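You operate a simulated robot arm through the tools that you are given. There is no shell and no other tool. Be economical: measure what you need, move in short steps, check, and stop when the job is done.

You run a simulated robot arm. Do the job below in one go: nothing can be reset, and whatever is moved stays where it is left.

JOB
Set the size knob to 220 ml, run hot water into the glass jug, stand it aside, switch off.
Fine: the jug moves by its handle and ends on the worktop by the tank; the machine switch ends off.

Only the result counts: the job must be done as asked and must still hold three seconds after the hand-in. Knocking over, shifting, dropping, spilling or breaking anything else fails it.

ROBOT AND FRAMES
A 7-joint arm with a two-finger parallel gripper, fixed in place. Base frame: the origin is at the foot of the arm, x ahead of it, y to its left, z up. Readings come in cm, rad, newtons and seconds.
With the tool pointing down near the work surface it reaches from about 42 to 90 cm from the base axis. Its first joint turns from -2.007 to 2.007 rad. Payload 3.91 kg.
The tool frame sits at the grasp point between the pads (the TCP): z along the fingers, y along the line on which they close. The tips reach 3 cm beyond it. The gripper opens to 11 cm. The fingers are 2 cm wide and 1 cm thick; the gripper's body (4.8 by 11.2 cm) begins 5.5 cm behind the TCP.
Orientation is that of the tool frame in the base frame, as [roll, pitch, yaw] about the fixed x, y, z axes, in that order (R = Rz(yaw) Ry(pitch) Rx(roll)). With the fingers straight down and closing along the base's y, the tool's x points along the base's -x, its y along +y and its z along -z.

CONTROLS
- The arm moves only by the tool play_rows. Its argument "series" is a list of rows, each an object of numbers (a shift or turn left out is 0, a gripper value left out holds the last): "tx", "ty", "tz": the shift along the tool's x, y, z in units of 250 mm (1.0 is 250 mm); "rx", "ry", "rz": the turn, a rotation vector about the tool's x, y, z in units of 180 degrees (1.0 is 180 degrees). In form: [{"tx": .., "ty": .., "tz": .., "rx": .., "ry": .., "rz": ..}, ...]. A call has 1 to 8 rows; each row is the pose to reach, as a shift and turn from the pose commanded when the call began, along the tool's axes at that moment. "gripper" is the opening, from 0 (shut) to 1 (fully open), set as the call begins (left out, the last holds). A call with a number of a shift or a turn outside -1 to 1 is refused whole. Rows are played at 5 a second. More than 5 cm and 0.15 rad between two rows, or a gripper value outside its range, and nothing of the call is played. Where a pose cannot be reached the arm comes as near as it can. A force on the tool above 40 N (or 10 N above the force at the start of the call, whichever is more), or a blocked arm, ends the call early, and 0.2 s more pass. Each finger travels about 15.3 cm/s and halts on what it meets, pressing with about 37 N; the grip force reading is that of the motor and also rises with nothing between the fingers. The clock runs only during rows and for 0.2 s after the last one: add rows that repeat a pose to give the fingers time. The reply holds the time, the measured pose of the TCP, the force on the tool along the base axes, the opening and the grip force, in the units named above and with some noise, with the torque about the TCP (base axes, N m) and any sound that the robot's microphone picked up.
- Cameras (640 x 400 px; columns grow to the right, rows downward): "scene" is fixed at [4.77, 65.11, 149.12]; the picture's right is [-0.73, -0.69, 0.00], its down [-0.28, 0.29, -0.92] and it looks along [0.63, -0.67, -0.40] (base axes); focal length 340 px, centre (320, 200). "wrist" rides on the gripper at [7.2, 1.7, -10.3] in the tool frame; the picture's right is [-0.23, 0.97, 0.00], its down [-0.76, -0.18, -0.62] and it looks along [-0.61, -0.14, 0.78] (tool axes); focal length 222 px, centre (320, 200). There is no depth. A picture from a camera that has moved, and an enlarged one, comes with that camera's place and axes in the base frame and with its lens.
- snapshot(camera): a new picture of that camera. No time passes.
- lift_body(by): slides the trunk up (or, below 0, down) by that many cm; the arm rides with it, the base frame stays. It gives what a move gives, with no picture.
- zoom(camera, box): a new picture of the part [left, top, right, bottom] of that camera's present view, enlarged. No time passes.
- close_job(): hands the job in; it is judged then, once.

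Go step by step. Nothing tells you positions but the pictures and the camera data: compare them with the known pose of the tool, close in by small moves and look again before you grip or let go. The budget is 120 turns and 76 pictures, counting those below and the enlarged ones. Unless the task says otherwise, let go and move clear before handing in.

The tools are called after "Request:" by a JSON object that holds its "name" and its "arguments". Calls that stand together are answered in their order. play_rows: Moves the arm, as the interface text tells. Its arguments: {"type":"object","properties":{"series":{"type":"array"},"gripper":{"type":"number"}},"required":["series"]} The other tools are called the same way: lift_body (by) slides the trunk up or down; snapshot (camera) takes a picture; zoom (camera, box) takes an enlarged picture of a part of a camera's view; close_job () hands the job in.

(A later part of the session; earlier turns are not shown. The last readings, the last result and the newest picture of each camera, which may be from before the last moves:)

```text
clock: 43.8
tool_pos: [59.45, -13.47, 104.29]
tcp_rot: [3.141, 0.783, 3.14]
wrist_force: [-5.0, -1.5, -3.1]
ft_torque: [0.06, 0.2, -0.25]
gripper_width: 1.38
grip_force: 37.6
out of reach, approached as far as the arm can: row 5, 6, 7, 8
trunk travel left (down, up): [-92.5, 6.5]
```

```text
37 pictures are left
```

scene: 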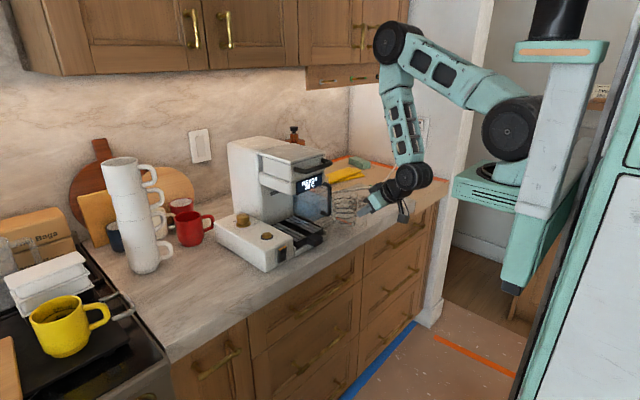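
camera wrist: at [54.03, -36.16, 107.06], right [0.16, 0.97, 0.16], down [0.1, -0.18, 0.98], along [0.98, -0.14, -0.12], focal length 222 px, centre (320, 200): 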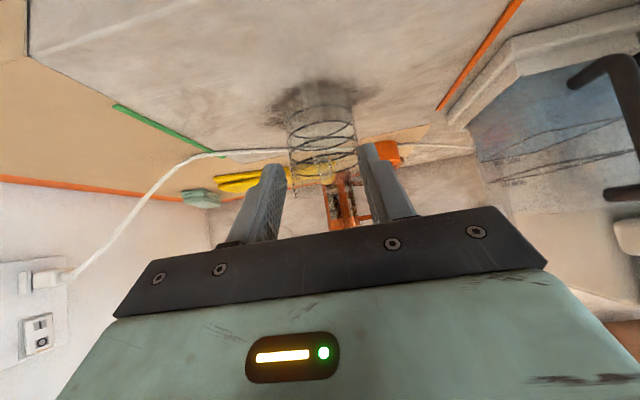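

The reach limit pushed the jug a bit forward (axis x≈67.7) and the force shows −5 N; I check the clearance to the tank before going on.

Request:
{"name": "zoom", "arguments": {"camera": "scene", "box": [290, 160, 390, 240]}}

Request:
{"name": "snapshot", "arguments": {"camera": "wrist"}}

```text
5.00 times, centred on (340, 200) of scene
camera zoom: at [4.77, 65.11, 149.12], right [-0.73, -0.69, 0.0], down [-0.28, 0.29, -0.92], along [0.63, -0.67, -0.4], focal length 1701 px, centre (220, 200)
```

zoom: 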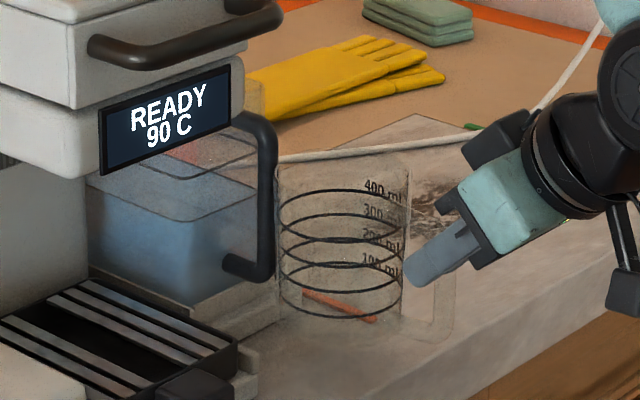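

```text
35 pictures are left
camera wrist: at [47.12, -11.73, 106.48], right [0.16, 0.97, 0.16], down [0.1, -0.18, 0.98], along [0.98, -0.14, -0.13], focal length 222 px, centre (320, 200)
```

wrist: 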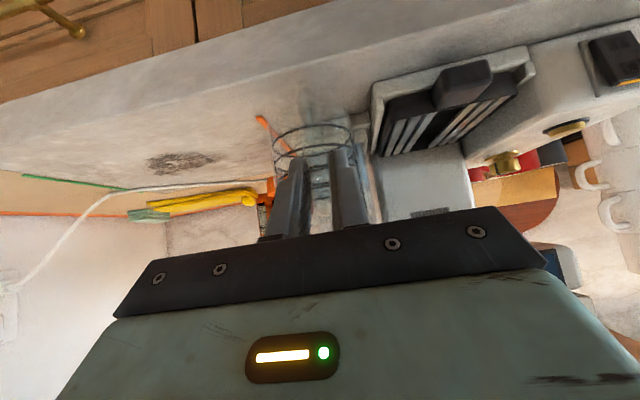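

The jug's front seems to be touching the tank handle (small sideways load). I back straight off in −y at once and recheck the tank.

Request:
{"name": "play_rows", "arguments": {"series": [{"ty": -0.06}, {"ty": -0.16}, {"ty": -0.28}, {"ty": -0.4}, {"ty": -0.4}]}}

Request:
{"name": "zoom", "arguments": {"camera": "scene", "box": [290, 160, 390, 240]}}

```text
clock: 45.0
tool_pos: [59.59, -23.44, 104.53]
tcp_rot: [3.141, 0.786, 3.14]
wrist_force: [0.0, -0.8, -2.9]
ft_torque: [0.0, 0.23, 0.0]
gripper_width: 1.37
grip_force: 36.7
trunk travel left (down, up): [-92.5, 6.5]
```

```text
5.00 times, centred on (340, 200) of scene
camera zoom: at [4.77, 65.11, 149.12], right [-0.73, -0.69, 0.0], down [-0.28, 0.29, -0.92], along [0.63, -0.67, -0.4], focal length 1701 px, centre (220, 200)
```

zoom: 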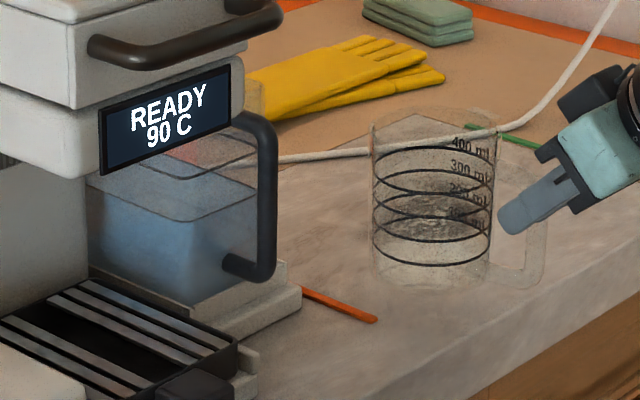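

The tank stayed in place; its handle front is at x≈71.8, so the jug axis must pass at x≤66. I raise the trunk to relax the near-reach limit, then lower the tool again and pull back.

Request:
{"name": "lift_body", "arguments": {"by": 6.4}}

Request:
{"name": "play_rows", "arguments": {"series": [{"tx": 0.04, "tz": 0.04}, {"tx": 0.09, "tz": 0.09}, {"tx": 0.16, "tz": 0.16}, {"tx": 0.2, "tz": 0.12}, {"tx": 0.24, "tz": 0.08}, {"tx": 0.24, "tz": 0.08}]}}

```text
clock: 46.0
tool_pos: [59.49, -23.48, 110.81]
tcp_rot: [-3.141, 0.785, 3.141]
wrist_force: [-0.1, -0.3, -2.9]
ft_torque: [0.05, 0.24, 0.01]
gripper_width: 1.34
grip_force: 36.9
trunk travel left (down, up): [-98.9, 0.1]
```

```text
clock: 47.4
tool_pos: [56.54, -23.5, 105.29]
tcp_rot: [3.14, 0.785, 3.141]
wrist_force: [-0.4, 0.6, -2.6]
ft_torque: [0.03, 0.24, 0.01]
gripper_width: 1.35
grip_force: 36.8
trunk travel left (down, up): [-98.9, 0.1]
```

Now reachable at x=56.5 with the jug front at x≈69. I continue across in two short stretches.

Request:
{"name": "play_rows", "arguments": {"series": [{"ty": 0.08}, {"ty": 0.2}, {"ty": 0.32}, {"ty": 0.44}, {"ty": 0.48}, {"ty": 0.48}]}}

```text
clock: 48.8
tool_pos: [56.67, -11.3, 105.06]
tcp_rot: [-3.14, 0.786, 3.141]
wrist_force: [0.7, -0.8, -2.8]
ft_torque: [0.05, 0.25, -0.02]
gripper_width: 1.36
grip_force: 37.5
trunk travel left (down, up): [-98.9, 0.1]
```

Request:
{"name": "play_rows", "arguments": {"series": [{"ty": 0.08}, {"ty": 0.2}, {"ty": 0.32}, {"ty": 0.42}, {"ty": 0.466}, {"ty": 0.466}]}}

Request:
{"name": "zoom", "arguments": {"camera": "scene", "box": [260, 150, 370, 250]}}

Request:
{"name": "snapshot", "arguments": {"camera": "wrist"}}

```text
clock: 50.2
tool_pos: [56.54, 0.16, 105.3]
tcp_rot: [-3.141, 0.786, 3.141]
wrist_force: [-0.9, -2.2, -3.0]
ft_torque: [0.05, 0.41, -0.15]
gripper_width: 1.38
grip_force: 36.7
trunk travel left (down, up): [-98.9, 0.1]
```

```text
4.00 times, centred on (315, 200) of scene
camera zoom: at [4.77, 65.11, 149.12], right [-0.73, -0.69, 0.0], down [-0.28, 0.29, -0.92], along [0.63, -0.67, -0.4], focal length 1361 px, centre (340, 200)
```

zoom: 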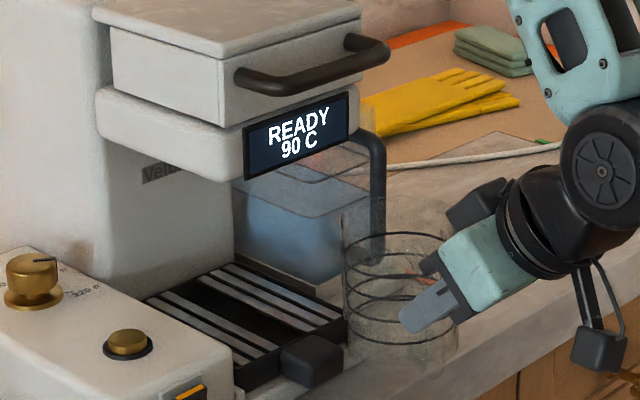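

```text
32 pictures are left
camera wrist: at [44.22, 1.96, 107.53], right [0.16, 0.97, 0.16], down [0.1, -0.18, 0.98], along [0.98, -0.14, -0.12], focal length 222 px, centre (320, 200)
```

wrist: 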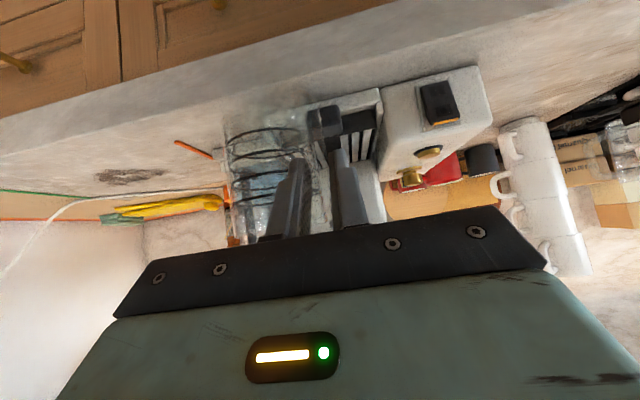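

The jug seems to have met the tray's front knob and swivelled a bit in the grip. I back off in −y and look.

Request:
{"name": "play_rows", "arguments": {"series": [{"ty": -0.06}, {"ty": -0.16}, {"ty": -0.24}, {"ty": -0.24}]}}

Request:
{"name": "zoom", "arguments": {"camera": "wrist", "box": [200, 60, 440, 230]}}

Request:
{"name": "zoom", "arguments": {"camera": "scene", "box": [290, 180, 370, 250]}}

```text
clock: 51.2
tool_pos: [56.59, -5.83, 105.29]
tcp_rot: [3.141, 0.787, 3.141]
wrist_force: [0.2, -0.6, -2.8]
ft_torque: [0.16, 0.23, 0.02]
gripper_width: 1.38
grip_force: 37.2
trunk travel left (down, up): [-98.9, 0.1]
```

```text
2.35 times, centred on (320, 145) of wrist
camera zoom: at [44.27, -4.05, 107.52], right [0.16, 0.97, 0.16], down [0.1, -0.18, 0.98], along [0.98, -0.14, -0.12], focal length 523 px, centre (320, 329)
```

zoom: 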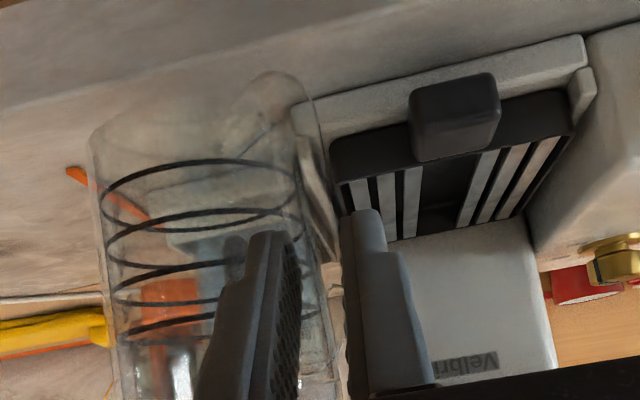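

```text
5.71 times, centred on (330, 215) of scene
camera zoom: at [4.77, 65.11, 149.12], right [-0.73, -0.69, 0.0], down [-0.28, 0.29, -0.92], along [0.63, -0.67, -0.4], focal length 1944 px, centre (263, 114)
```

zoom: 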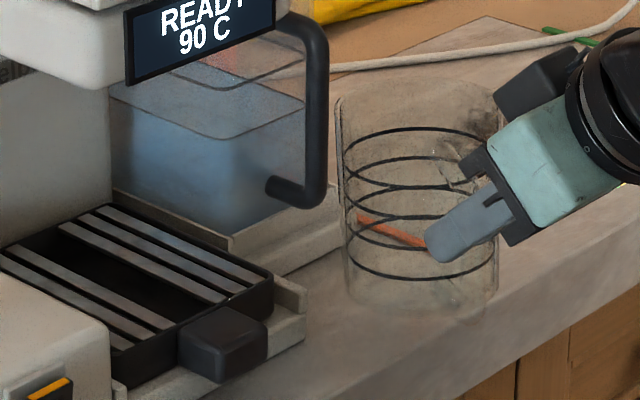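

The jug swung about 36° around its bar but is still held; nothing else moved. I'll take it back to free worktop, straighten it, set it down and re-grip squarely.

Request:
{"name": "play_rows", "arguments": {"series": [{"ty": -0.1}, {"ty": -0.25}, {"ty": -0.4}, {"ty": -0.55}, {"ty": -0.7}, {"ty": -0.85}, {"ty": -0.89}, {"ty": -0.89}]}}

Request:
{"name": "play_rows", "arguments": {"series": [{"tx": -0.08, "tz": 0.08}, {"tx": -0.18, "tz": 0.18}, {"tx": -0.28, "tz": 0.28}, {"tx": -0.32, "tz": 0.32}, {"tx": -0.32, "tz": 0.32}]}}

Request:
{"name": "play_rows", "arguments": {"series": [{"rx": -0.028, "rz": -0.028}, {"rx": -0.056, "rz": -0.056}, {"rx": -0.085, "rz": -0.085}, {"rx": -0.113, "rz": -0.113}, {"rx": -0.141, "rz": -0.141}, {"rx": -0.141, "rz": -0.141}]}}

Request:
{"name": "snapshot", "arguments": {"camera": "wrist"}}

Request:
{"name": "zoom", "arguments": {"camera": "scene", "box": [300, 150, 410, 250]}}

```text
clock: 53.0
tool_pos: [56.47, -28.42, 105.14]
tcp_rot: [-3.141, 0.785, -3.14]
wrist_force: [-0.3, 0.3, -2.6]
ft_torque: [0.13, 0.23, 0.02]
gripper_width: 1.32
grip_force: 37.1
trunk travel left (down, up): [-98.9, 0.1]
```

```text
clock: 54.2
tool_pos: [68.07, -28.13, 105.19]
tcp_rot: [-3.141, 0.784, 3.141]
wrist_force: [0.6, 0.3, -2.9]
ft_torque: [0.13, 0.22, -0.01]
gripper_width: 1.35
grip_force: 36.8
trunk travel left (down, up): [-98.9, 0.1]
```

```text
clock: 55.6
tool_pos: [67.98, -28.06, 105.19]
tcp_rot: [3.14, 0.785, -2.515]
wrist_force: [0.1, 0.5, -3.8]
ft_torque: [0.0, 0.27, -0.03]
gripper_width: 1.36
grip_force: 37.4
trunk travel left (down, up): [-98.9, 0.1]
```

```text
29 pictures are left
camera wrist: at [56.93, -33.97, 107.4], right [-0.44, 0.88, 0.16], down [0.18, -0.09, 0.98], along [0.88, 0.46, -0.12], focal length 222 px, centre (320, 200)
```

wrist: 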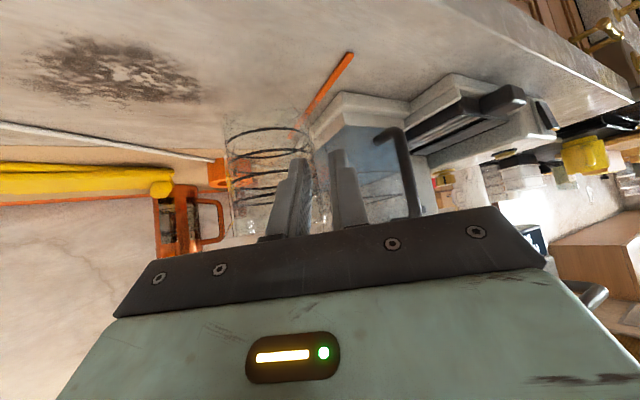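

```text
4.00 times, centred on (355, 200) of scene
camera zoom: at [4.77, 65.11, 149.12], right [-0.73, -0.69, 0.0], down [-0.28, 0.29, -0.92], along [0.63, -0.67, -0.4], focal length 1361 px, centre (180, 200)
```

zoom: 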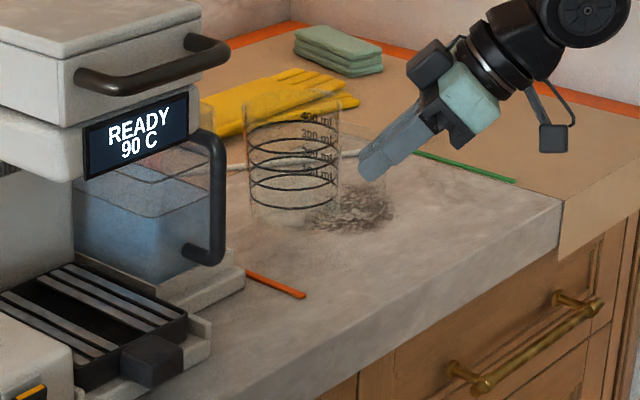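

The torque shows the jug now points straight along +x. I lower it onto the worktop gently.

Request:
{"name": "play_rows", "arguments": {"series": [{"tx": 0.05, "tz": 0.05}, {"tx": 0.1, "tz": 0.1}, {"tx": 0.114, "tz": 0.114}, {"tx": 0.117, "tz": 0.117}, {"tx": 0.119, "tz": 0.119}, {"tx": 0.119, "tz": 0.119}]}}

```text
clock: 57.0
tool_pos: [67.8, -28.1, 100.99]
tcp_rot: [-3.14, 0.787, -2.515]
wrist_force: [-4.7, -0.8, 10.9]
ft_torque: [0.35, -1.0, 0.06]
gripper_width: 1.35
grip_force: 36.8
trunk travel left (down, up): [-98.9, 0.1]
```

It's on the worktop. Relieve slightly, open and back out along the tool axis.

Request:
{"name": "play_rows", "arguments": {"series": [{"tx": -0.003, "tz": -0.003}, {"tx": -0.003, "tz": -0.003}]}}

Request:
{"name": "play_rows", "arguments": {"series": [{}, {}, {"tz": -0.1}, {"tz": -0.2}, {"tz": -0.3}, {"tz": -0.3}], "gripper": 0.4}}

Request:
{"name": "play_rows", "arguments": {"series": [{"rx": 0.028, "rz": 0.028}, {"rx": 0.056, "rz": 0.056}, {"rx": 0.085, "rz": 0.085}, {"rx": 0.113, "rz": 0.113}, {"rx": 0.141, "rz": 0.141}, {"rx": 0.141, "rz": 0.141}]}}

Request:
{"name": "snapshot", "arguments": {"camera": "wrist"}}

Request:
{"name": "zoom", "arguments": {"camera": "wrist", "box": [280, 60, 440, 200]}}

```text
clock: 57.6
tool_pos: [67.95, -28.07, 101.09]
tcp_rot: [-3.141, 0.784, -2.515]
wrist_force: [-2.2, -1.7, 4.4]
ft_torque: [0.16, -0.58, -0.03]
gripper_width: 1.38
grip_force: 37.6
trunk travel left (down, up): [-98.9, 0.1]
```

```text
clock: 59.0
tool_pos: [63.54, -31.2, 106.54]
tcp_rot: [-3.141, 0.785, -2.516]
wrist_force: [-0.8, -0.1, 0.6]
ft_torque: [-0.04, -0.02, -0.01]
gripper_width: 4.42
grip_force: 0.0
trunk travel left (down, up): [-98.9, 0.1]
```

```text
clock: 60.4
tool_pos: [63.66, -31.28, 106.43]
tcp_rot: [-3.141, 0.785, 3.14]
wrist_force: [0.0, -0.9, 0.3]
ft_torque: [-0.02, 0.02, 0.01]
gripper_width: 4.38
grip_force: 0.1
trunk travel left (down, up): [-98.9, 0.1]
```

```text
27 pictures are left
camera wrist: at [51.23, -29.42, 108.64], right [0.16, 0.97, 0.16], down [0.1, -0.18, 0.98], along [0.98, -0.14, -0.12], focal length 222 px, centre (320, 200)
```

wrist: 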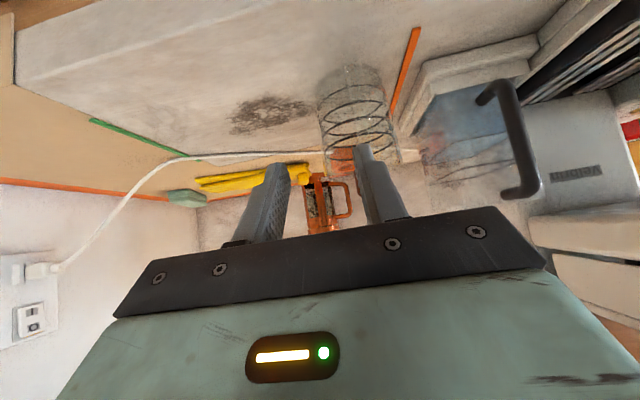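

```text
2.86 times, centred on (360, 130) of wrist
camera zoom: at [51.23, -29.42, 108.64], right [0.16, 0.97, 0.16], down [0.1, -0.18, 0.98], along [0.98, -0.14, -0.12], focal length 635 px, centre (206, 400)
```

zoom: 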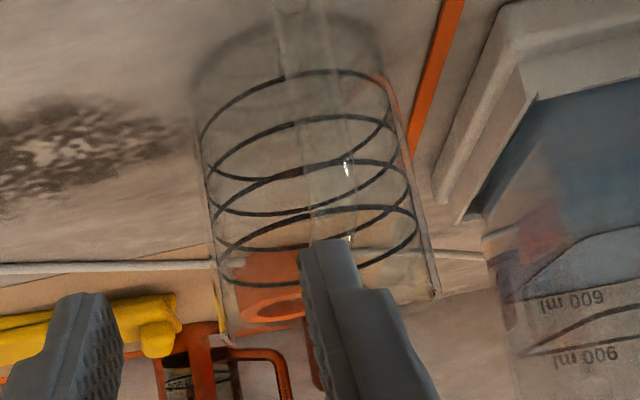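

The jug stands straight with its handle at about (67.9,-27.7). I realign in y and re-grip at 0° yaw.

Request:
{"name": "play_rows", "arguments": {"series": [{"ty": 0.07, "tx": 0.015, "tz": 0.0}, {"ty": 0.142, "tx": 0.031, "tz": 0.017}, {"ty": 0.142, "tx": 0.031, "tz": 0.1}, {"ty": 0.142, "tx": 0.031, "tz": 0.19}, {"ty": 0.142, "tx": 0.031, "tz": 0.277}, {"ty": 0.142, "tx": 0.031, "tz": 0.277}]}}

Request:
{"name": "zoom", "arguments": {"camera": "wrist", "box": [230, 50, 430, 220]}}

```text
clock: 61.8
tool_pos: [68.0, -27.81, 100.85]
tcp_rot: [3.141, 0.786, -3.14]
wrist_force: [-0.2, 0.3, 0.1]
ft_torque: [-0.02, 0.02, 0.0]
gripper_width: 4.4
grip_force: 0.0
trunk travel left (down, up): [-98.9, 0.1]
```

```text
2.35 times, centred on (330, 135) of wrist
camera zoom: at [55.59, -25.95, 103.11], right [0.16, 0.97, 0.16], down [0.1, -0.18, 0.98], along [0.98, -0.14, -0.12], focal length 523 px, centre (296, 353)
```

zoom: 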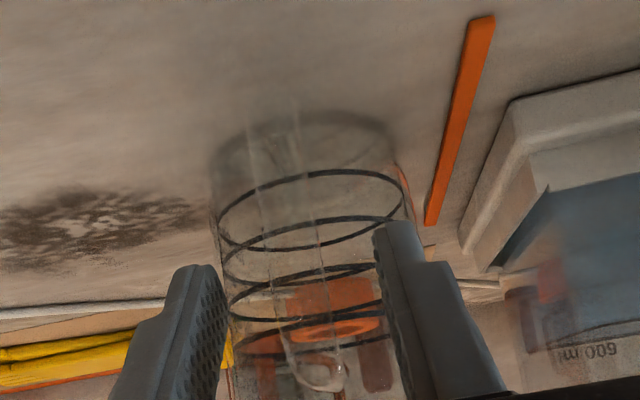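

Request:
{"name": "play_rows", "arguments": {"series": [{}, {}, {}, {}], "gripper": 0}}

Request:
{"name": "play_rows", "arguments": {"series": [{"tx": -0.04, "tz": -0.04}, {"tx": -0.1, "tz": -0.1}, {"tx": -0.158, "tz": -0.158}, {"tx": -0.07, "tz": -0.246}, {"tx": 0.03, "tz": -0.346}, {"tx": 0.11, "tz": -0.426}, {"tx": 0.155, "tz": -0.471}, {"tx": 0.155, "tz": -0.471}]}}

```text
clock: 62.8
tool_pos: [67.91, -27.65, 100.91]
tcp_rot: [3.142, 0.787, -3.141]
wrist_force: [0.0, -0.3, -0.1]
ft_torque: [-0.01, 0.07, 0.04]
gripper_width: 1.35
grip_force: 37.1
trunk travel left (down, up): [-98.9, 0.1]
```

```text
clock: 64.6
tool_pos: [56.75, -27.69, 106.35]
tcp_rot: [-3.141, 0.784, 3.14]
wrist_force: [0.2, -0.9, -3.1]
ft_torque: [0.01, 0.24, -0.01]
gripper_width: 1.37
grip_force: 37.0
trunk travel left (down, up): [-98.9, 0.1]
```

Request:
{"name": "play_rows", "arguments": {"series": [{"ty": 0.08}, {"ty": 0.22}, {"ty": 0.36}, {"ty": 0.5}, {"ty": 0.64}, {"ty": 0.74}, {"ty": 0.8}, {"ty": 0.8}]}}

Request:
{"name": "play_rows", "arguments": {"series": [{"ty": 0.06}, {"ty": 0.14}, {"ty": 0.22}, {"ty": 0.304}, {"ty": 0.304}]}}

Request:
{"name": "snapshot", "arguments": {"camera": "wrist"}}

Request:
{"name": "zoom", "arguments": {"camera": "scene", "box": [270, 160, 370, 250]}}

```text
clock: 66.4
tool_pos: [56.98, -7.69, 106.39]
tcp_rot: [-3.141, 0.783, -3.141]
wrist_force: [-0.2, 0.4, -3.1]
ft_torque: [0.01, 0.29, 0.0]
gripper_width: 1.35
grip_force: 36.8
trunk travel left (down, up): [-98.9, 0.1]
```

```text
clock: 67.6
tool_pos: [56.97, -0.05, 106.55]
tcp_rot: [-3.141, 0.784, -3.141]
wrist_force: [-0.9, 0.7, -2.7]
ft_torque: [0.02, 0.26, -0.01]
gripper_width: 1.36
grip_force: 37.1
trunk travel left (down, up): [-98.9, 0.1]
```

```text
24 pictures are left
camera wrist: at [44.63, 1.67, 108.7], right [0.16, 0.97, 0.16], down [0.1, -0.18, 0.98], along [0.98, -0.14, -0.12], focal length 222 px, centre (320, 200)
```

wrist: 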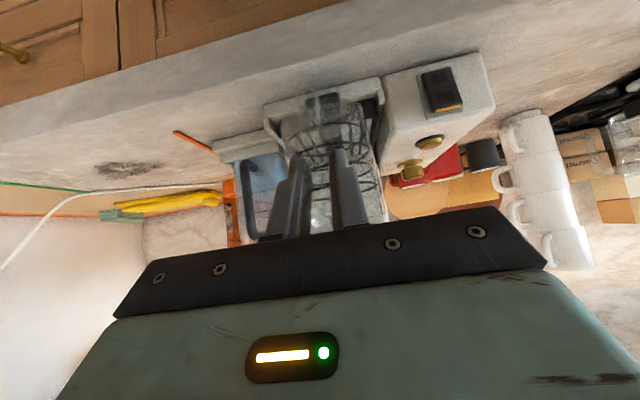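

```text
4.44 times, centred on (320, 205) of scene
camera zoom: at [4.77, 65.11, 149.12], right [-0.73, -0.69, 0.0], down [-0.28, 0.29, -0.92], along [0.63, -0.67, -0.4], focal length 1512 px, centre (320, 178)
```

zoom: 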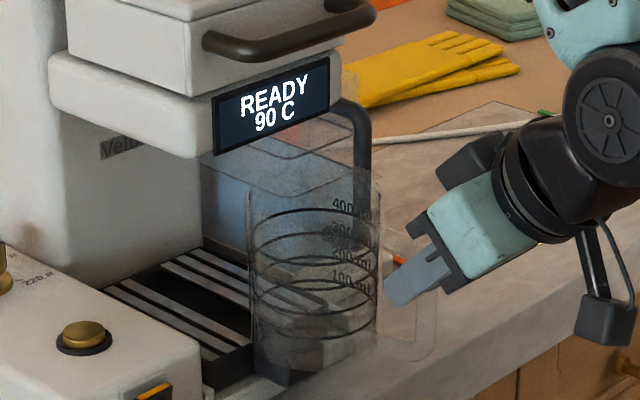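

The jug hangs over the tray knob without contact. I feed it in under the head, watching forces.

Request:
{"name": "play_rows", "arguments": {"series": [{"tx": 0.014, "tz": 0.014}, {"tx": -0.06, "tz": 0.088}, {"tx": -0.13, "tz": 0.158}, {"tx": -0.198, "tz": 0.226}, {"tx": -0.198, "tz": 0.226}]}}

Request:
{"name": "zoom", "arguments": {"camera": "scene", "box": [270, 160, 350, 250]}}

Request:
{"name": "zoom", "arguments": {"camera": "wrist", "box": [220, 50, 420, 220]}}

```text
clock: 68.8
tool_pos: [64.6, -0.1, 106.08]
tcp_rot: [3.141, 0.785, -3.141]
wrist_force: [0.3, -0.7, -3.0]
ft_torque: [-0.01, 0.26, -0.03]
gripper_width: 1.35
grip_force: 36.7
trunk travel left (down, up): [-98.9, 0.1]
```

```text
4.44 times, centred on (310, 205) of scene
camera zoom: at [4.77, 65.11, 149.12], right [-0.73, -0.69, 0.0], down [-0.28, 0.29, -0.92], along [0.63, -0.67, -0.4], focal length 1512 px, centre (364, 178)
```

zoom: 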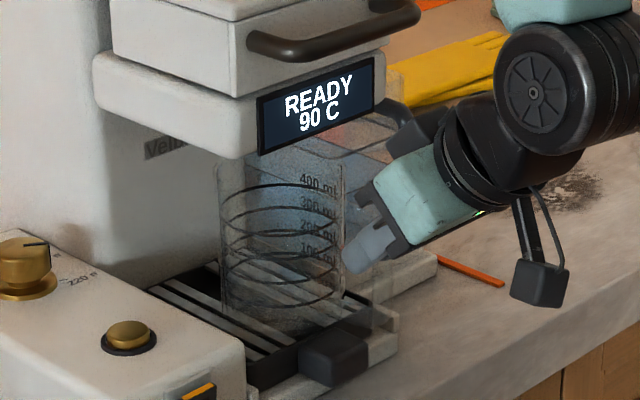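

```text
2.35 times, centred on (320, 135) of wrist
camera zoom: at [52.17, 1.65, 108.25], right [0.16, 0.97, 0.16], down [0.1, -0.18, 0.98], along [0.98, -0.14, -0.12], focal length 523 px, centre (320, 353)
```

zoom: 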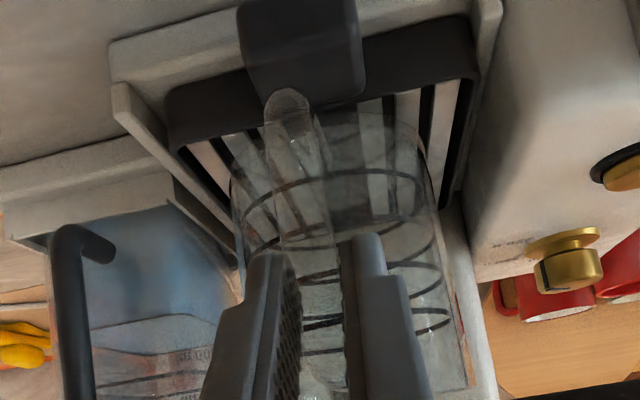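

Clear and centred. I lower by 0.9 cm and advance the last 4.7 cm.

Request:
{"name": "play_rows", "arguments": {"series": [{"tx": 0.0255, "tz": 0.0255}, {"tx": -0.03, "tz": 0.081}, {"tx": -0.075, "tz": 0.126}, {"tx": -0.1075, "tz": 0.1585}, {"tx": -0.1075, "tz": 0.1585}]}}

Request:
{"name": "zoom", "arguments": {"camera": "scene", "box": [260, 150, 360, 250]}}

Request:
{"name": "zoom", "arguments": {"camera": "wrist", "box": [220, 50, 420, 220]}}

```text
clock: 70.0
tool_pos: [69.14, -0.1, 105.18]
tcp_rot: [3.141, 0.79, -3.141]
wrist_force: [-5.3, 0.0, 16.4]
ft_torque: [-0.01, -0.59, 0.03]
gripper_width: 1.38
grip_force: 37.0
trunk travel left (down, up): [-98.9, 0.1]
```

```text
4.00 times, centred on (310, 200) of scene
camera zoom: at [4.77, 65.11, 149.12], right [-0.73, -0.69, 0.0], down [-0.28, 0.29, -0.92], along [0.63, -0.67, -0.4], focal length 1361 px, centre (360, 200)
```

zoom: 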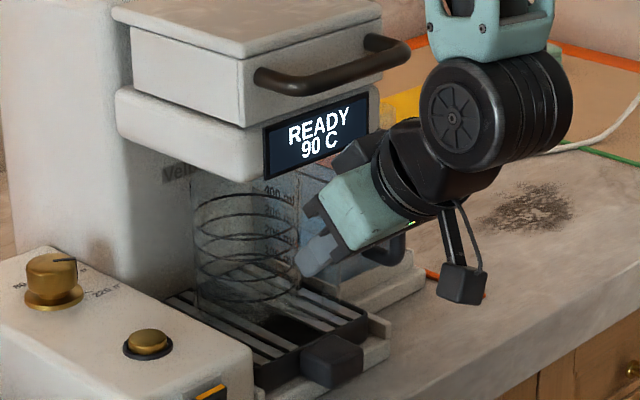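

```text
2.35 times, centred on (320, 135) of wrist
camera zoom: at [56.75, 1.68, 107.45], right [0.16, 0.97, 0.16], down [0.1, -0.18, 0.98], along [0.98, -0.14, -0.12], focal length 523 px, centre (320, 353)
```

zoom: 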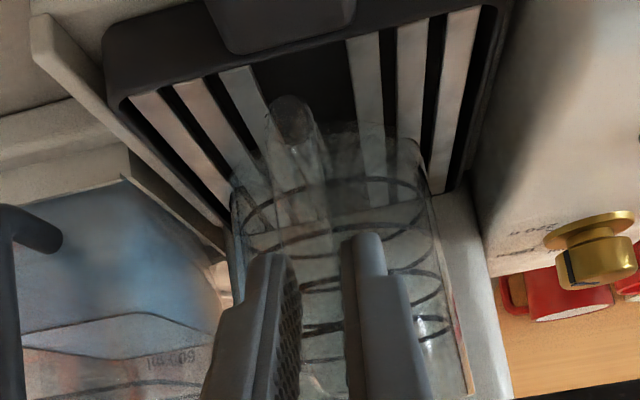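

The jug already rests on the grate (16 N upward). I ease off, open, and withdraw straight back in −x.

Request:
{"name": "play_rows", "arguments": {"series": [{"tx": -0.004, "tz": -0.004}, {"tx": -0.005, "tz": -0.005}, {"tx": -0.005, "tz": -0.005}]}}

Request:
{"name": "play_rows", "arguments": {"series": [{}, {}, {"tx": 0.05, "tz": -0.05}, {"tx": 0.13, "tz": -0.13}, {"tx": 0.22, "tz": -0.22}, {"tx": 0.3, "tz": -0.3}, {"tx": 0.3, "tz": -0.3}], "gripper": 0.4}}

Request:
{"name": "zoom", "arguments": {"camera": "wrist", "box": [220, 50, 440, 230]}}

Request:
{"name": "zoom", "arguments": {"camera": "scene", "box": [260, 150, 350, 250]}}

```text
clock: 70.8
tool_pos: [69.12, -0.09, 105.27]
tcp_rot: [-3.14, 0.783, -3.141]
wrist_force: [1.0, -1.2, 1.4]
ft_torque: [-0.03, -0.12, -0.11]
gripper_width: 1.34
grip_force: 37.2
trunk travel left (down, up): [-98.9, 0.1]
```

```text
clock: 72.4
tool_pos: [58.34, -0.25, 105.34]
tcp_rot: [3.141, 0.786, -3.141]
wrist_force: [0.0, 0.2, 0.7]
ft_torque: [-0.02, 0.0, -0.02]
gripper_width: 4.39
grip_force: 0.1
trunk travel left (down, up): [-98.9, 0.1]
```

```text
2.22 times, centred on (330, 140) of wrist
camera zoom: at [45.98, 1.6, 107.62], right [0.16, 0.97, 0.16], down [0.1, -0.18, 0.98], along [0.98, -0.14, -0.12], focal length 494 px, centre (298, 333)
```

zoom: 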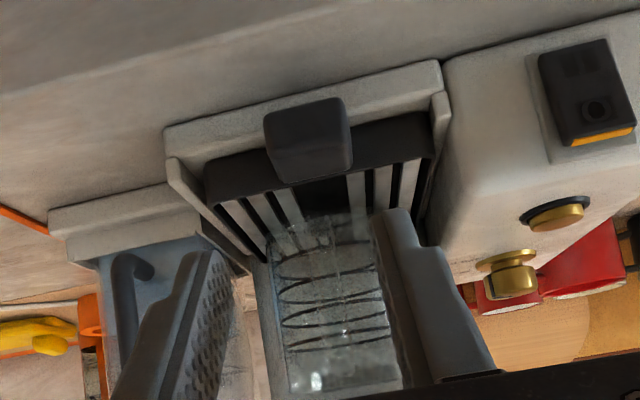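

```text
4.00 times, centred on (305, 200) of scene
camera zoom: at [4.77, 65.11, 149.12], right [-0.73, -0.69, 0.0], down [-0.28, 0.29, -0.92], along [0.63, -0.67, -0.4], focal length 1361 px, centre (380, 200)
```

zoom: 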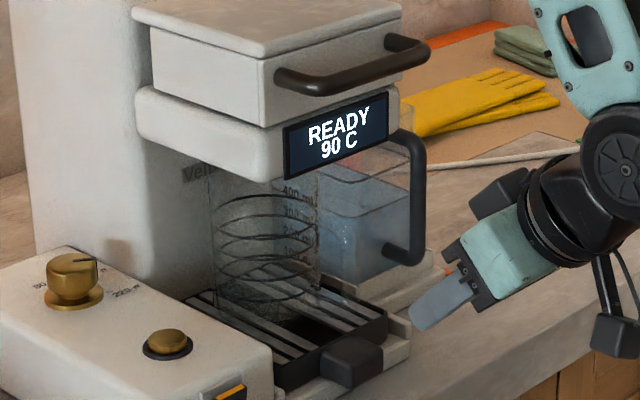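

The jug stands on the grate. Before pressing, I check from below that the spout is over the jug mouth.

Request:
{"name": "play_rows", "arguments": {"series": [{"ry": -0.042}, {"ry": -0.084}, {"ry": -0.126}, {"ry": -0.167}, {"ry": -0.167}], "gripper": 1}}

Request:
{"name": "zoom", "arguments": {"camera": "wrist", "box": [220, 50, 440, 230]}}

```text
clock: 73.6
tool_pos: [58.51, -0.07, 105.27]
tcp_rot: [-3.139, 1.311, 3.14]
wrist_force: [-0.4, 0.2, -0.1]
ft_torque: [-0.02, 0.03, 0.0]
gripper_width: 11.01
grip_force: 0.0
trunk travel left (down, up): [-98.9, 0.1]
```

```text
2.22 times, centred on (330, 140) of wrist
camera zoom: at [46.69, 1.67, 101.03], right [0.06, 0.97, 0.22], down [-0.41, -0.18, 0.9], along [0.91, -0.14, 0.39], focal length 494 px, centre (298, 333)
```

zoom: 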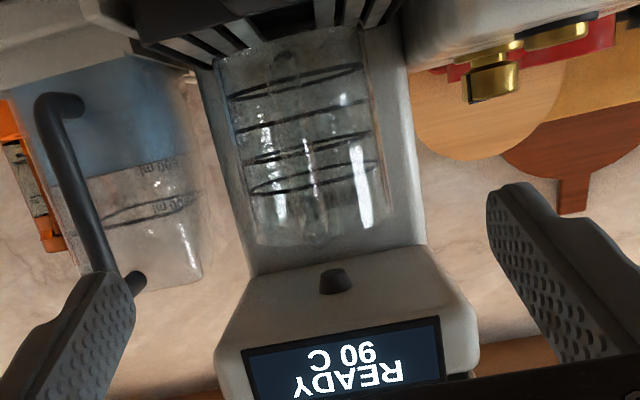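

The spout (≈(76.1,0.1)) is within ~1 cm of the jug's centre. Now I bring the tool vertical, close the fingers and go over the brass button at (75,13.3).

Request:
{"name": "play_rows", "arguments": {"series": [{"ry": 0.042}, {"ry": 0.084}, {"ry": 0.126}, {"ry": 0.168}, {"ry": 0.21}, {"ry": 0.252}, {"ry": 0.294}, {"ry": 0.336}], "gripper": 0}}

Request:
{"name": "play_rows", "arguments": {"series": [{"ry": 0.042}, {"ry": 0.082}, {"ry": 0.082}]}}

```text
clock: 75.4
tool_pos: [58.38, -0.16, 105.39]
tcp_rot: [3.142, 0.253, 3.141]
wrist_force: [-0.2, 0.0, -0.8]
ft_torque: [0.01, 0.0, 0.0]
gripper_width: 0.0
grip_force: 36.4
trunk travel left (down, up): [-98.9, 0.1]
```

```text
clock: 76.2
tool_pos: [58.5, -0.07, 105.37]
tcp_rot: [3.141, -0.004, -3.142]
wrist_force: [0.0, 0.1, 0.2]
ft_torque: [-0.02, -0.05, 0.0]
gripper_width: 0.0
grip_force: 36.8
trunk travel left (down, up): [-98.9, 0.1]
```

Request:
{"name": "play_rows", "arguments": {"series": [{"tz": -0.12}, {"tz": -0.2, "ty": 0.14}, {"tz": -0.2, "ty": 0.3}, {"tz": -0.2, "ty": 0.45}, {"tz": -0.2, "ty": 0.54}, {"tz": -0.2, "ty": 0.54}]}}

Request:
{"name": "play_rows", "arguments": {"series": [{"rz": 0.047}, {"rz": 0.094}, {"rz": 0.141}, {"rz": 0.188}, {"rz": 0.235}, {"rz": 0.282}, {"rz": 0.329}, {"rz": 0.329}]}}

```text
clock: 77.6
tool_pos: [58.6, 13.43, 110.4]
tcp_rot: [-3.141, -0.004, -3.14]
wrist_force: [-0.1, 0.3, 0.4]
ft_torque: [0.0, -0.01, 0.02]
gripper_width: 0.0
grip_force: 36.6
trunk travel left (down, up): [-98.9, 0.1]
```

```text
clock: 79.4
tool_pos: [58.4, 13.39, 110.27]
tcp_rot: [-3.138, -0.001, 2.108]
wrist_force: [-0.4, 0.2, 0.2]
ft_torque: [0.0, 0.01, -0.01]
gripper_width: 0.0
grip_force: 37.1
trunk travel left (down, up): [-98.9, 0.1]
```

Request:
{"name": "play_rows", "arguments": {"series": [{"tx": -0.09, "ty": 0.15}, {"tx": -0.18, "ty": 0.3}, {"tx": -0.27, "ty": 0.45}, {"tx": -0.339, "ty": 0.571}, {"tx": -0.339, "ty": 0.571, "tz": 0.12}, {"tx": -0.339, "ty": 0.571, "tz": 0.12}]}}

Request:
{"name": "zoom", "arguments": {"camera": "wrist", "box": [240, 60, 420, 220]}}

Request:
{"name": "zoom", "arguments": {"camera": "scene", "box": [220, 150, 320, 260]}}

```text
clock: 80.8
tool_pos: [75.2, 13.3, 107.31]
tcp_rot: [-3.137, 0.0, 2.106]
wrist_force: [-0.3, -0.5, -0.4]
ft_torque: [0.01, -0.02, 0.0]
gripper_width: 0.0
grip_force: 37.7
trunk travel left (down, up): [-98.9, 0.1]
```

```text
2.50 times, centred on (330, 140) of wrist
camera zoom: at [73.09, 20.49, 117.63], right [0.95, 0.3, 0.0], down [0.24, -0.75, 0.62], along [0.19, -0.59, -0.78], focal length 555 px, centre (295, 350)
```

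zoom: 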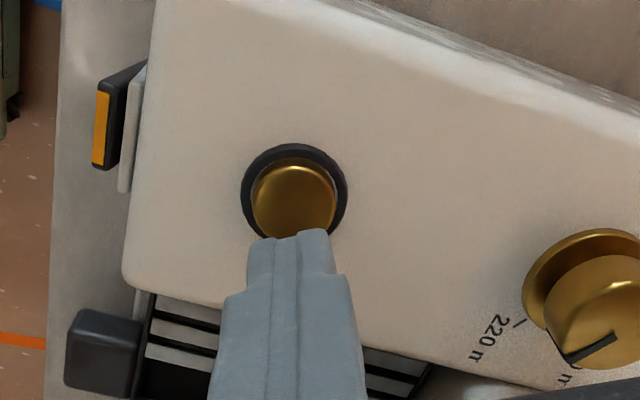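

```text
3.64 times, centred on (270, 205) of scene
camera zoom: at [4.77, 65.11, 149.12], right [-0.73, -0.69, 0.0], down [-0.28, 0.29, -0.92], along [0.63, -0.67, -0.4], focal length 1237 px, centre (502, 182)
```

zoom: 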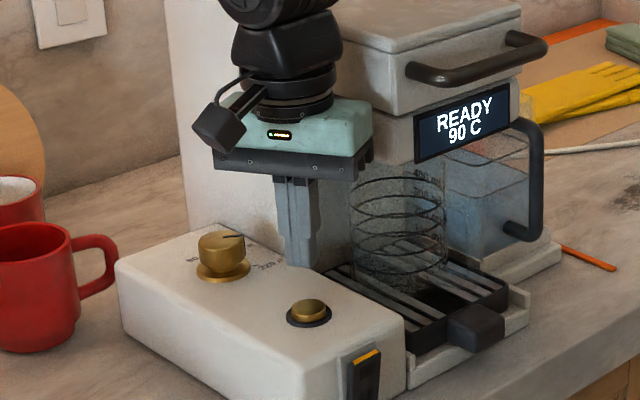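

The button's centre is at about (75.2,13.65). I shift 3 mm and press down gently.

Request:
{"name": "play_rows", "arguments": {"series": [{"tx": 0.01, "ty": 0.006}, {"tx": 0.01, "ty": 0.006, "tz": 0.08}, {"tx": 0.01, "ty": 0.006, "tz": 0.11}, {"tx": 0.01, "ty": 0.006, "tz": 0.12}, {"tx": 0.01, "ty": 0.006, "tz": 0.126}, {"tx": 0.01, "ty": 0.006, "tz": 0.132}]}}

```text
clock: 82.2
tool_pos: [75.04, 13.77, 103.95]
tcp_rot: [-3.14, -0.002, 2.106]
wrist_force: [-0.4, 0.3, -0.2]
ft_torque: [-0.01, -0.01, -0.03]
gripper_width: 0.01
grip_force: 37.4
trunk travel left (down, up): [-98.9, 0.1]
```

Tips are at z≈100.95 with no contact yet; I continue in 1–2 mm steps.

Request:
{"name": "play_rows", "arguments": {"series": [{"tz": 0.008}, {"tz": 0.016}, {"tz": 0.022}, {"tz": 0.028}]}}

Request:
{"name": "zoom", "arguments": {"camera": "scene", "box": [220, 150, 320, 260]}}

```text
clock: 83.2
tool_pos: [75.07, 13.8, 103.22]
tcp_rot: [-3.139, -0.002, 2.109]
wrist_force: [-0.6, 0.5, 1.5]
ft_torque: [-0.02, -0.01, 0.06]
gripper_width: 0.0
grip_force: 37.3
trunk travel left (down, up): [-98.9, 0.1]
```

```text
3.64 times, centred on (270, 205) of scene
camera zoom: at [4.77, 65.11, 149.12], right [-0.73, -0.69, 0.0], down [-0.28, 0.29, -0.92], along [0.63, -0.67, -0.4], focal length 1237 px, centre (502, 182)
```

zoom: 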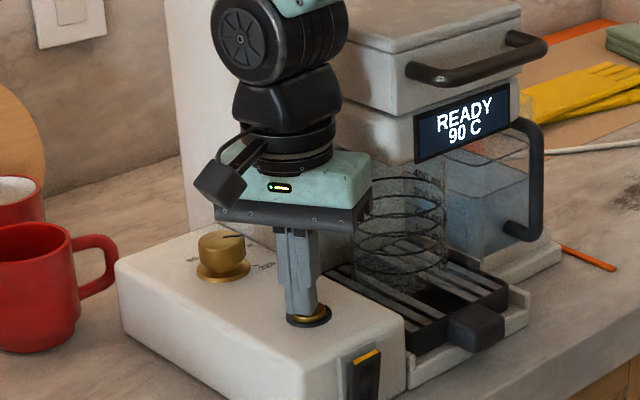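

Just touching the button (1.5 N). Press further.

Request:
{"name": "play_rows", "arguments": {"series": [{"tz": 0.006}, {"tz": 0.012}, {"tz": 0.018}, {"tz": 0.024}]}}

Request:
{"name": "zoom", "arguments": {"camera": "scene", "box": [220, 150, 340, 260]}}

```text
clock: 84.2
tool_pos: [75.05, 13.85, 102.76]
tcp_rot: [-3.138, -0.002, 2.107]
wrist_force: [-3.3, 0.1, 10.0]
ft_torque: [0.0, 0.07, -0.02]
gripper_width: 0.0
grip_force: 36.6
trunk travel left (down, up): [-98.9, 0.1]
heard: click
```

```text
3.64 times, centred on (280, 205) of scene
camera zoom: at [4.77, 65.11, 149.12], right [-0.73, -0.69, 0.0], down [-0.28, 0.29, -0.92], along [0.63, -0.67, -0.4], focal length 1237 px, centre (466, 182)
```

zoom: 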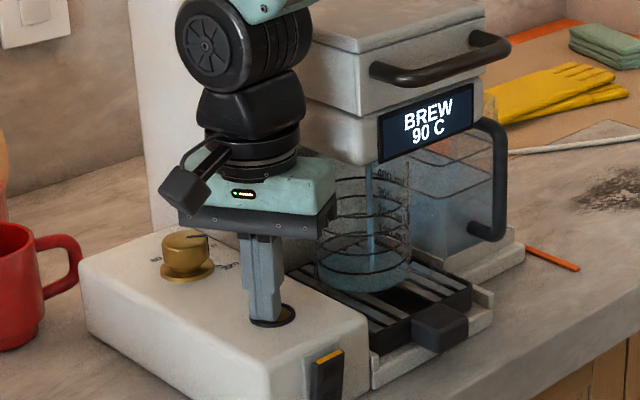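

Click heard, the display shows BREW and water runs into the jug. I lift off the button and wait.

Request:
{"name": "play_rows", "arguments": {"series": [{"tz": -0.06}, {"tz": -0.16}, {"tz": -0.16}, {"tz": -0.16}, {"tz": -0.16}, {"tz": -0.16}, {"tz": -0.16}, {"tz": -0.16}]}}

Request:
{"name": "play_rows", "arguments": {"series": [{}, {}, {}, {}, {}, {}, {}, {}]}}

Request:
{"name": "play_rows", "arguments": {"series": [{}, {}, {}, {}, {}, {}, {}, {}]}}

Request:
{"name": "play_rows", "arguments": {"series": [{}, {}, {}, {}, {}, {}, {}, {}]}}

Request:
{"name": "zoom", "arguments": {"camera": "scene", "box": [220, 150, 340, 260]}}

```text
clock: 86.0
tool_pos: [75.23, 13.74, 106.73]
tcp_rot: [-3.137, -0.001, 2.108]
wrist_force: [0.1, 0.2, -0.2]
ft_torque: [0.02, 0.01, 0.01]
gripper_width: 0.0
grip_force: 36.6
trunk travel left (down, up): [-98.9, 0.1]
```

```text
clock: 87.8
tool_pos: [75.13, 13.72, 106.78]
tcp_rot: [-3.138, -0.001, 2.109]
wrist_force: [-0.5, 0.5, 0.6]
ft_torque: [-0.01, -0.03, 0.03]
gripper_width: 0.0
grip_force: 37.2
trunk travel left (down, up): [-98.9, 0.1]
```

```text
clock: 89.6
tool_pos: [75.21, 13.84, 106.83]
tcp_rot: [-3.139, -0.001, 2.108]
wrist_force: [-0.3, -0.9, -0.2]
ft_torque: [-0.03, 0.0, 0.02]
gripper_width: 0.0
grip_force: 36.9
trunk travel left (down, up): [-98.9, 0.1]
```

```text
clock: 91.4
tool_pos: [75.23, 13.78, 106.69]
tcp_rot: [-3.137, -0.003, 2.107]
wrist_force: [0.9, 0.1, -1.4]
ft_torque: [0.02, 0.0, -0.01]
gripper_width: 0.02
grip_force: 36.9
trunk travel left (down, up): [-98.9, 0.1]
```

```text
3.64 times, centred on (280, 205) of scene
camera zoom: at [4.77, 65.11, 149.12], right [-0.73, -0.69, 0.0], down [-0.28, 0.29, -0.92], along [0.63, -0.67, -0.4], focal length 1237 px, centre (466, 182)
```

zoom: 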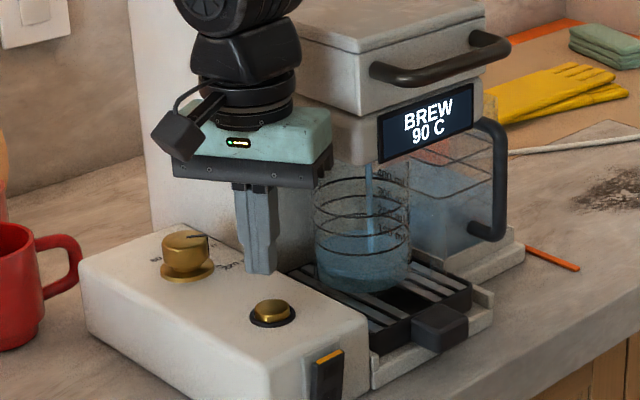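

Still brewing. Meanwhile I retreat to the front and turn the gripper back.

Request:
{"name": "play_rows", "arguments": {"series": [{"tz": -0.12}, {"tx": 0.08, "ty": -0.14, "tz": -0.12}, {"tx": 0.17, "ty": -0.29, "tz": -0.12}, {"tx": 0.26, "ty": -0.44, "tz": -0.12}, {"tx": 0.339, "ty": -0.571, "tz": -0.12}, {"tx": 0.339, "ty": -0.571, "tz": -0.12}]}}

Request:
{"name": "play_rows", "arguments": {"series": [{"rz": -0.047}, {"rz": -0.094}, {"rz": -0.141}, {"rz": -0.188}, {"rz": -0.235}, {"rz": -0.282}, {"rz": -0.329}, {"rz": -0.329}]}}

Request:
{"name": "play_rows", "arguments": {"series": [{"ty": -0.14}, {"ty": -0.3}, {"ty": -0.45}, {"ty": -0.552}, {"ty": -0.552, "tz": 0.15}, {"ty": -0.552, "tz": 0.22}, {"ty": -0.552, "tz": 0.22}], "gripper": 0.4}}

Request:
{"name": "play_rows", "arguments": {"series": [{"ry": -0.042}, {"ry": -0.084}, {"ry": -0.126}, {"ry": -0.168}, {"ry": -0.21}, {"ry": -0.25}, {"ry": -0.25}]}}

Request:
{"name": "zoom", "arguments": {"camera": "scene", "box": [240, 150, 360, 260]}}

```text
clock: 92.8
tool_pos: [58.57, 13.54, 109.85]
tcp_rot: [-3.138, -0.002, 2.108]
wrist_force: [-0.1, 0.1, -0.7]
ft_torque: [0.0, -0.02, -0.04]
gripper_width: 0.01
grip_force: 36.4
trunk travel left (down, up): [-98.9, 0.1]
```

```text
clock: 94.6
tool_pos: [58.55, 13.62, 109.73]
tcp_rot: [-3.141, -0.004, -3.141]
wrist_force: [0.2, -0.8, 0.3]
ft_torque: [0.01, 0.0, 0.03]
gripper_width: 0.02
grip_force: 37.1
trunk travel left (down, up): [-98.9, 0.1]
```

```text
clock: 96.2
tool_pos: [58.5, -0.05, 104.02]
tcp_rot: [-3.141, -0.002, 3.14]
wrist_force: [-0.5, 0.5, -0.3]
ft_torque: [-0.03, 0.0, 0.0]
gripper_width: 4.39
grip_force: 0.1
trunk travel left (down, up): [-98.9, 0.1]
```

```text
clock: 97.8
tool_pos: [58.61, 0.04, 104.2]
tcp_rot: [3.141, 0.785, -3.141]
wrist_force: [0.1, -0.8, -0.2]
ft_torque: [0.02, 0.01, 0.02]
gripper_width: 4.41
grip_force: 0.2
trunk travel left (down, up): [-98.9, 0.1]
```

```text
3.64 times, centred on (300, 205) of scene
camera zoom: at [4.77, 65.11, 149.12], right [-0.73, -0.69, 0.0], down [-0.28, 0.29, -0.92], along [0.63, -0.67, -0.4], focal length 1237 px, centre (393, 182)
```

zoom: 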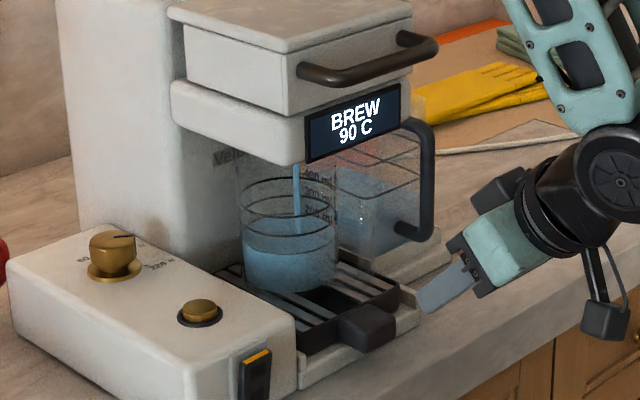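

Level is around 150 ml and rising; I wait.

Request:
{"name": "play_rows", "arguments": {"series": [{}, {}, {}, {}, {}, {}, {}, {}]}}

Request:
{"name": "play_rows", "arguments": {"series": [{}, {}, {}, {}, {}, {}, {}, {}]}}

Request:
{"name": "play_rows", "arguments": {"series": [{}, {}, {}, {}, {}, {}, {}, {}]}}

Request:
{"name": "play_rows", "arguments": {"series": [{}, {}, {}, {}, {}, {}, {}, {}]}}

Request:
{"name": "play_rows", "arguments": {"series": [{}, {}, {}, {}, {}, {}, {}, {}]}}

Request:
{"name": "zoom", "arguments": {"camera": "scene", "box": [240, 150, 360, 260]}}

```text
clock: 99.6
tool_pos: [58.59, -0.06, 104.29]
tcp_rot: [-3.141, 0.783, -3.141]
wrist_force: [0.1, -0.1, -0.4]
ft_torque: [-0.01, 0.01, -0.01]
gripper_width: 4.41
grip_force: 0.0
trunk travel left (down, up): [-98.9, 0.1]
```

```text
clock: 101.4
tool_pos: [58.54, -0.01, 104.15]
tcp_rot: [-3.14, 0.781, -3.139]
wrist_force: [-0.6, -0.5, 0.2]
ft_torque: [0.0, -0.02, 0.02]
gripper_width: 4.4
grip_force: 0.0
trunk travel left (down, up): [-98.9, 0.1]
```

```text
clock: 103.2
tool_pos: [58.46, -0.06, 104.29]
tcp_rot: [3.141, 0.782, 3.141]
wrist_force: [0.3, 0.0, -0.3]
ft_torque: [0.02, -0.01, 0.03]
gripper_width: 4.42
grip_force: 0.0
trunk travel left (down, up): [-98.9, 0.1]
```

```text
clock: 105.0
tool_pos: [58.45, -0.08, 104.19]
tcp_rot: [3.141, 0.782, 3.14]
wrist_force: [0.3, 0.6, -0.2]
ft_torque: [-0.03, 0.02, -0.01]
gripper_width: 4.39
grip_force: 0.0
trunk travel left (down, up): [-98.9, 0.1]
```

```text
clock: 106.8
tool_pos: [58.48, -0.15, 104.22]
tcp_rot: [3.141, 0.782, 3.14]
wrist_force: [-0.1, -1.1, -0.7]
ft_torque: [0.02, 0.0, -0.03]
gripper_width: 4.4
grip_force: 0.0
trunk travel left (down, up): [-98.9, 0.1]
```

```text
3.64 times, centred on (300, 205) of scene
camera zoom: at [4.77, 65.11, 149.12], right [-0.73, -0.69, 0.0], down [-0.28, 0.29, -0.92], along [0.63, -0.67, -0.4], focal length 1237 px, centre (393, 182)
```

zoom: 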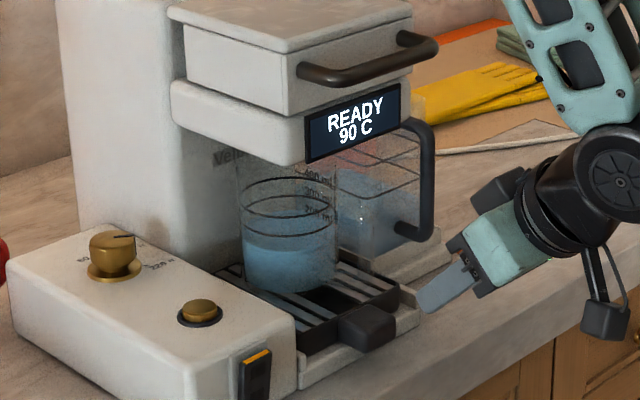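

READY again, jug filled to a bit over the 200 line. I go back in to the handle (where I released it) and check before closing.

Request:
{"name": "play_rows", "arguments": {"series": [{"tx": -0.028, "tz": -0.028}, {"tx": -0.128, "tz": 0.072}, {"tx": -0.228, "tz": 0.172}, {"tx": -0.29, "tz": 0.234}, {"tx": -0.328, "tz": 0.272}, {"tx": -0.328, "tz": 0.272}]}}

Request:
{"name": "zoom", "arguments": {"camera": "wrist", "box": [220, 50, 420, 220]}}

```text
clock: 108.2
tool_pos: [69.16, 0.05, 105.25]
tcp_rot: [3.141, 0.781, 3.141]
wrist_force: [0.5, -0.6, -0.7]
ft_torque: [0.04, 0.02, -0.02]
gripper_width: 4.39
grip_force: 0.0
trunk travel left (down, up): [-98.9, 0.1]
```

```text
2.35 times, centred on (320, 135) of wrist
camera zoom: at [56.78, 1.75, 107.49], right [0.16, 0.97, 0.16], down [0.1, -0.18, 0.98], along [0.98, -0.14, -0.13], focal length 523 px, centre (320, 353)
```

zoom: 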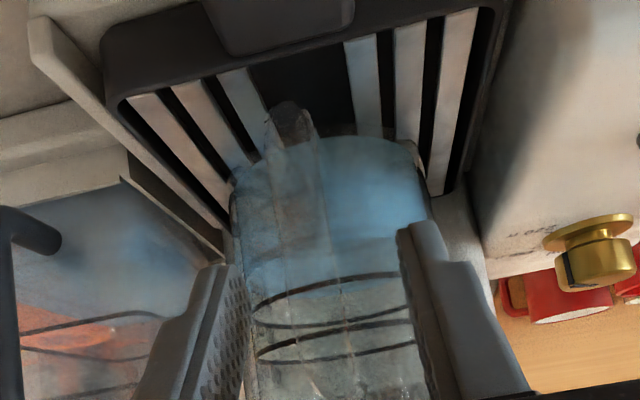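

Request:
{"name": "play_rows", "arguments": {"series": [{}, {}, {}, {}], "gripper": 0}}

Request:
{"name": "play_rows", "arguments": {"series": [{"tx": -0.004, "tz": -0.004}, {"tx": -0.009, "tz": -0.009}, {"tx": -0.015, "tz": -0.015}, {"tx": -0.021, "tz": -0.021}, {"tx": -0.021, "tz": -0.021}, {"tx": -0.021, "tz": -0.021}]}}

Request:
{"name": "zoom", "arguments": {"camera": "scene", "box": [270, 165, 350, 235]}}

```text
clock: 109.2
tool_pos: [69.17, 0.09, 105.28]
tcp_rot: [-3.141, 0.782, -3.142]
wrist_force: [1.0, 0.6, 0.8]
ft_torque: [0.02, -0.04, 0.01]
gripper_width: 1.29
grip_force: 37.3
trunk travel left (down, up): [-98.9, 0.1]
```

```text
clock: 110.6
tool_pos: [69.04, 0.0, 105.91]
tcp_rot: [-3.141, 0.783, -3.14]
wrist_force: [0.0, -0.3, -5.9]
ft_torque: [0.01, 0.49, -0.02]
gripper_width: 1.37
grip_force: 37.0
trunk travel left (down, up): [-98.9, 0.1]
```

```text
5.71 times, centred on (310, 200) of scene
camera zoom: at [4.77, 65.11, 149.12], right [-0.73, -0.69, 0.0], down [-0.28, 0.29, -0.92], along [0.63, -0.67, -0.4], focal length 1944 px, centre (377, 200)
```

zoom: 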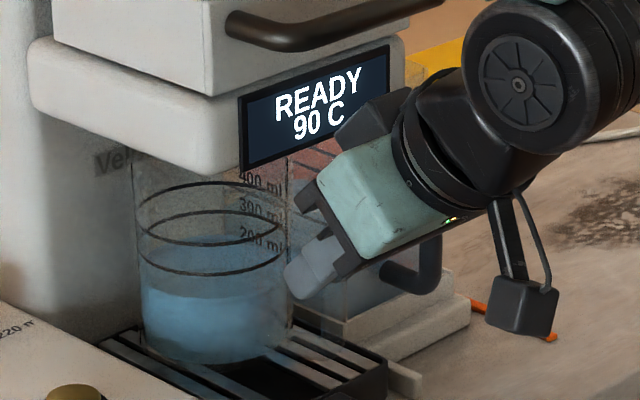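

Held level with the water in (≈0.6 kg). I withdraw slowly to avoid slosh.

Request:
{"name": "play_rows", "arguments": {"series": [{"tx": 0.008, "tz": -0.02}, {"tx": 0.03, "tz": -0.042}, {"tx": 0.065, "tz": -0.077}, {"tx": 0.105, "tz": -0.117}, {"tx": 0.145, "tz": -0.157}, {"tx": 0.175, "tz": -0.19}, {"tx": 0.185, "tz": -0.205}, {"tx": 0.185, "tz": -0.205}]}}

Request:
{"name": "play_rows", "arguments": {"series": [{"tx": 0.01, "tz": -0.025}, {"tx": 0.04, "tz": -0.055}, {"tx": 0.08, "tz": -0.095}, {"tx": 0.115, "tz": -0.13}, {"tx": 0.14, "tz": -0.155}, {"tx": 0.15, "tz": -0.165}, {"tx": 0.15, "tz": -0.165}]}}

```text
clock: 112.4
tool_pos: [62.19, -0.0, 106.27]
tcp_rot: [-3.141, 0.781, -3.141]
wrist_force: [-0.5, -0.7, -5.6]
ft_torque: [-0.01, 0.44, 0.04]
gripper_width: 1.35
grip_force: 37.4
trunk travel left (down, up): [-98.9, 0.1]
```

```text
clock: 114.0
tool_pos: [56.64, -0.07, 106.51]
tcp_rot: [3.14, 0.782, 3.141]
wrist_force: [0.2, 0.8, -5.4]
ft_torque: [-0.03, 0.44, 0.0]
gripper_width: 1.35
grip_force: 37.1
trunk travel left (down, up): [-98.9, 0.1]
```

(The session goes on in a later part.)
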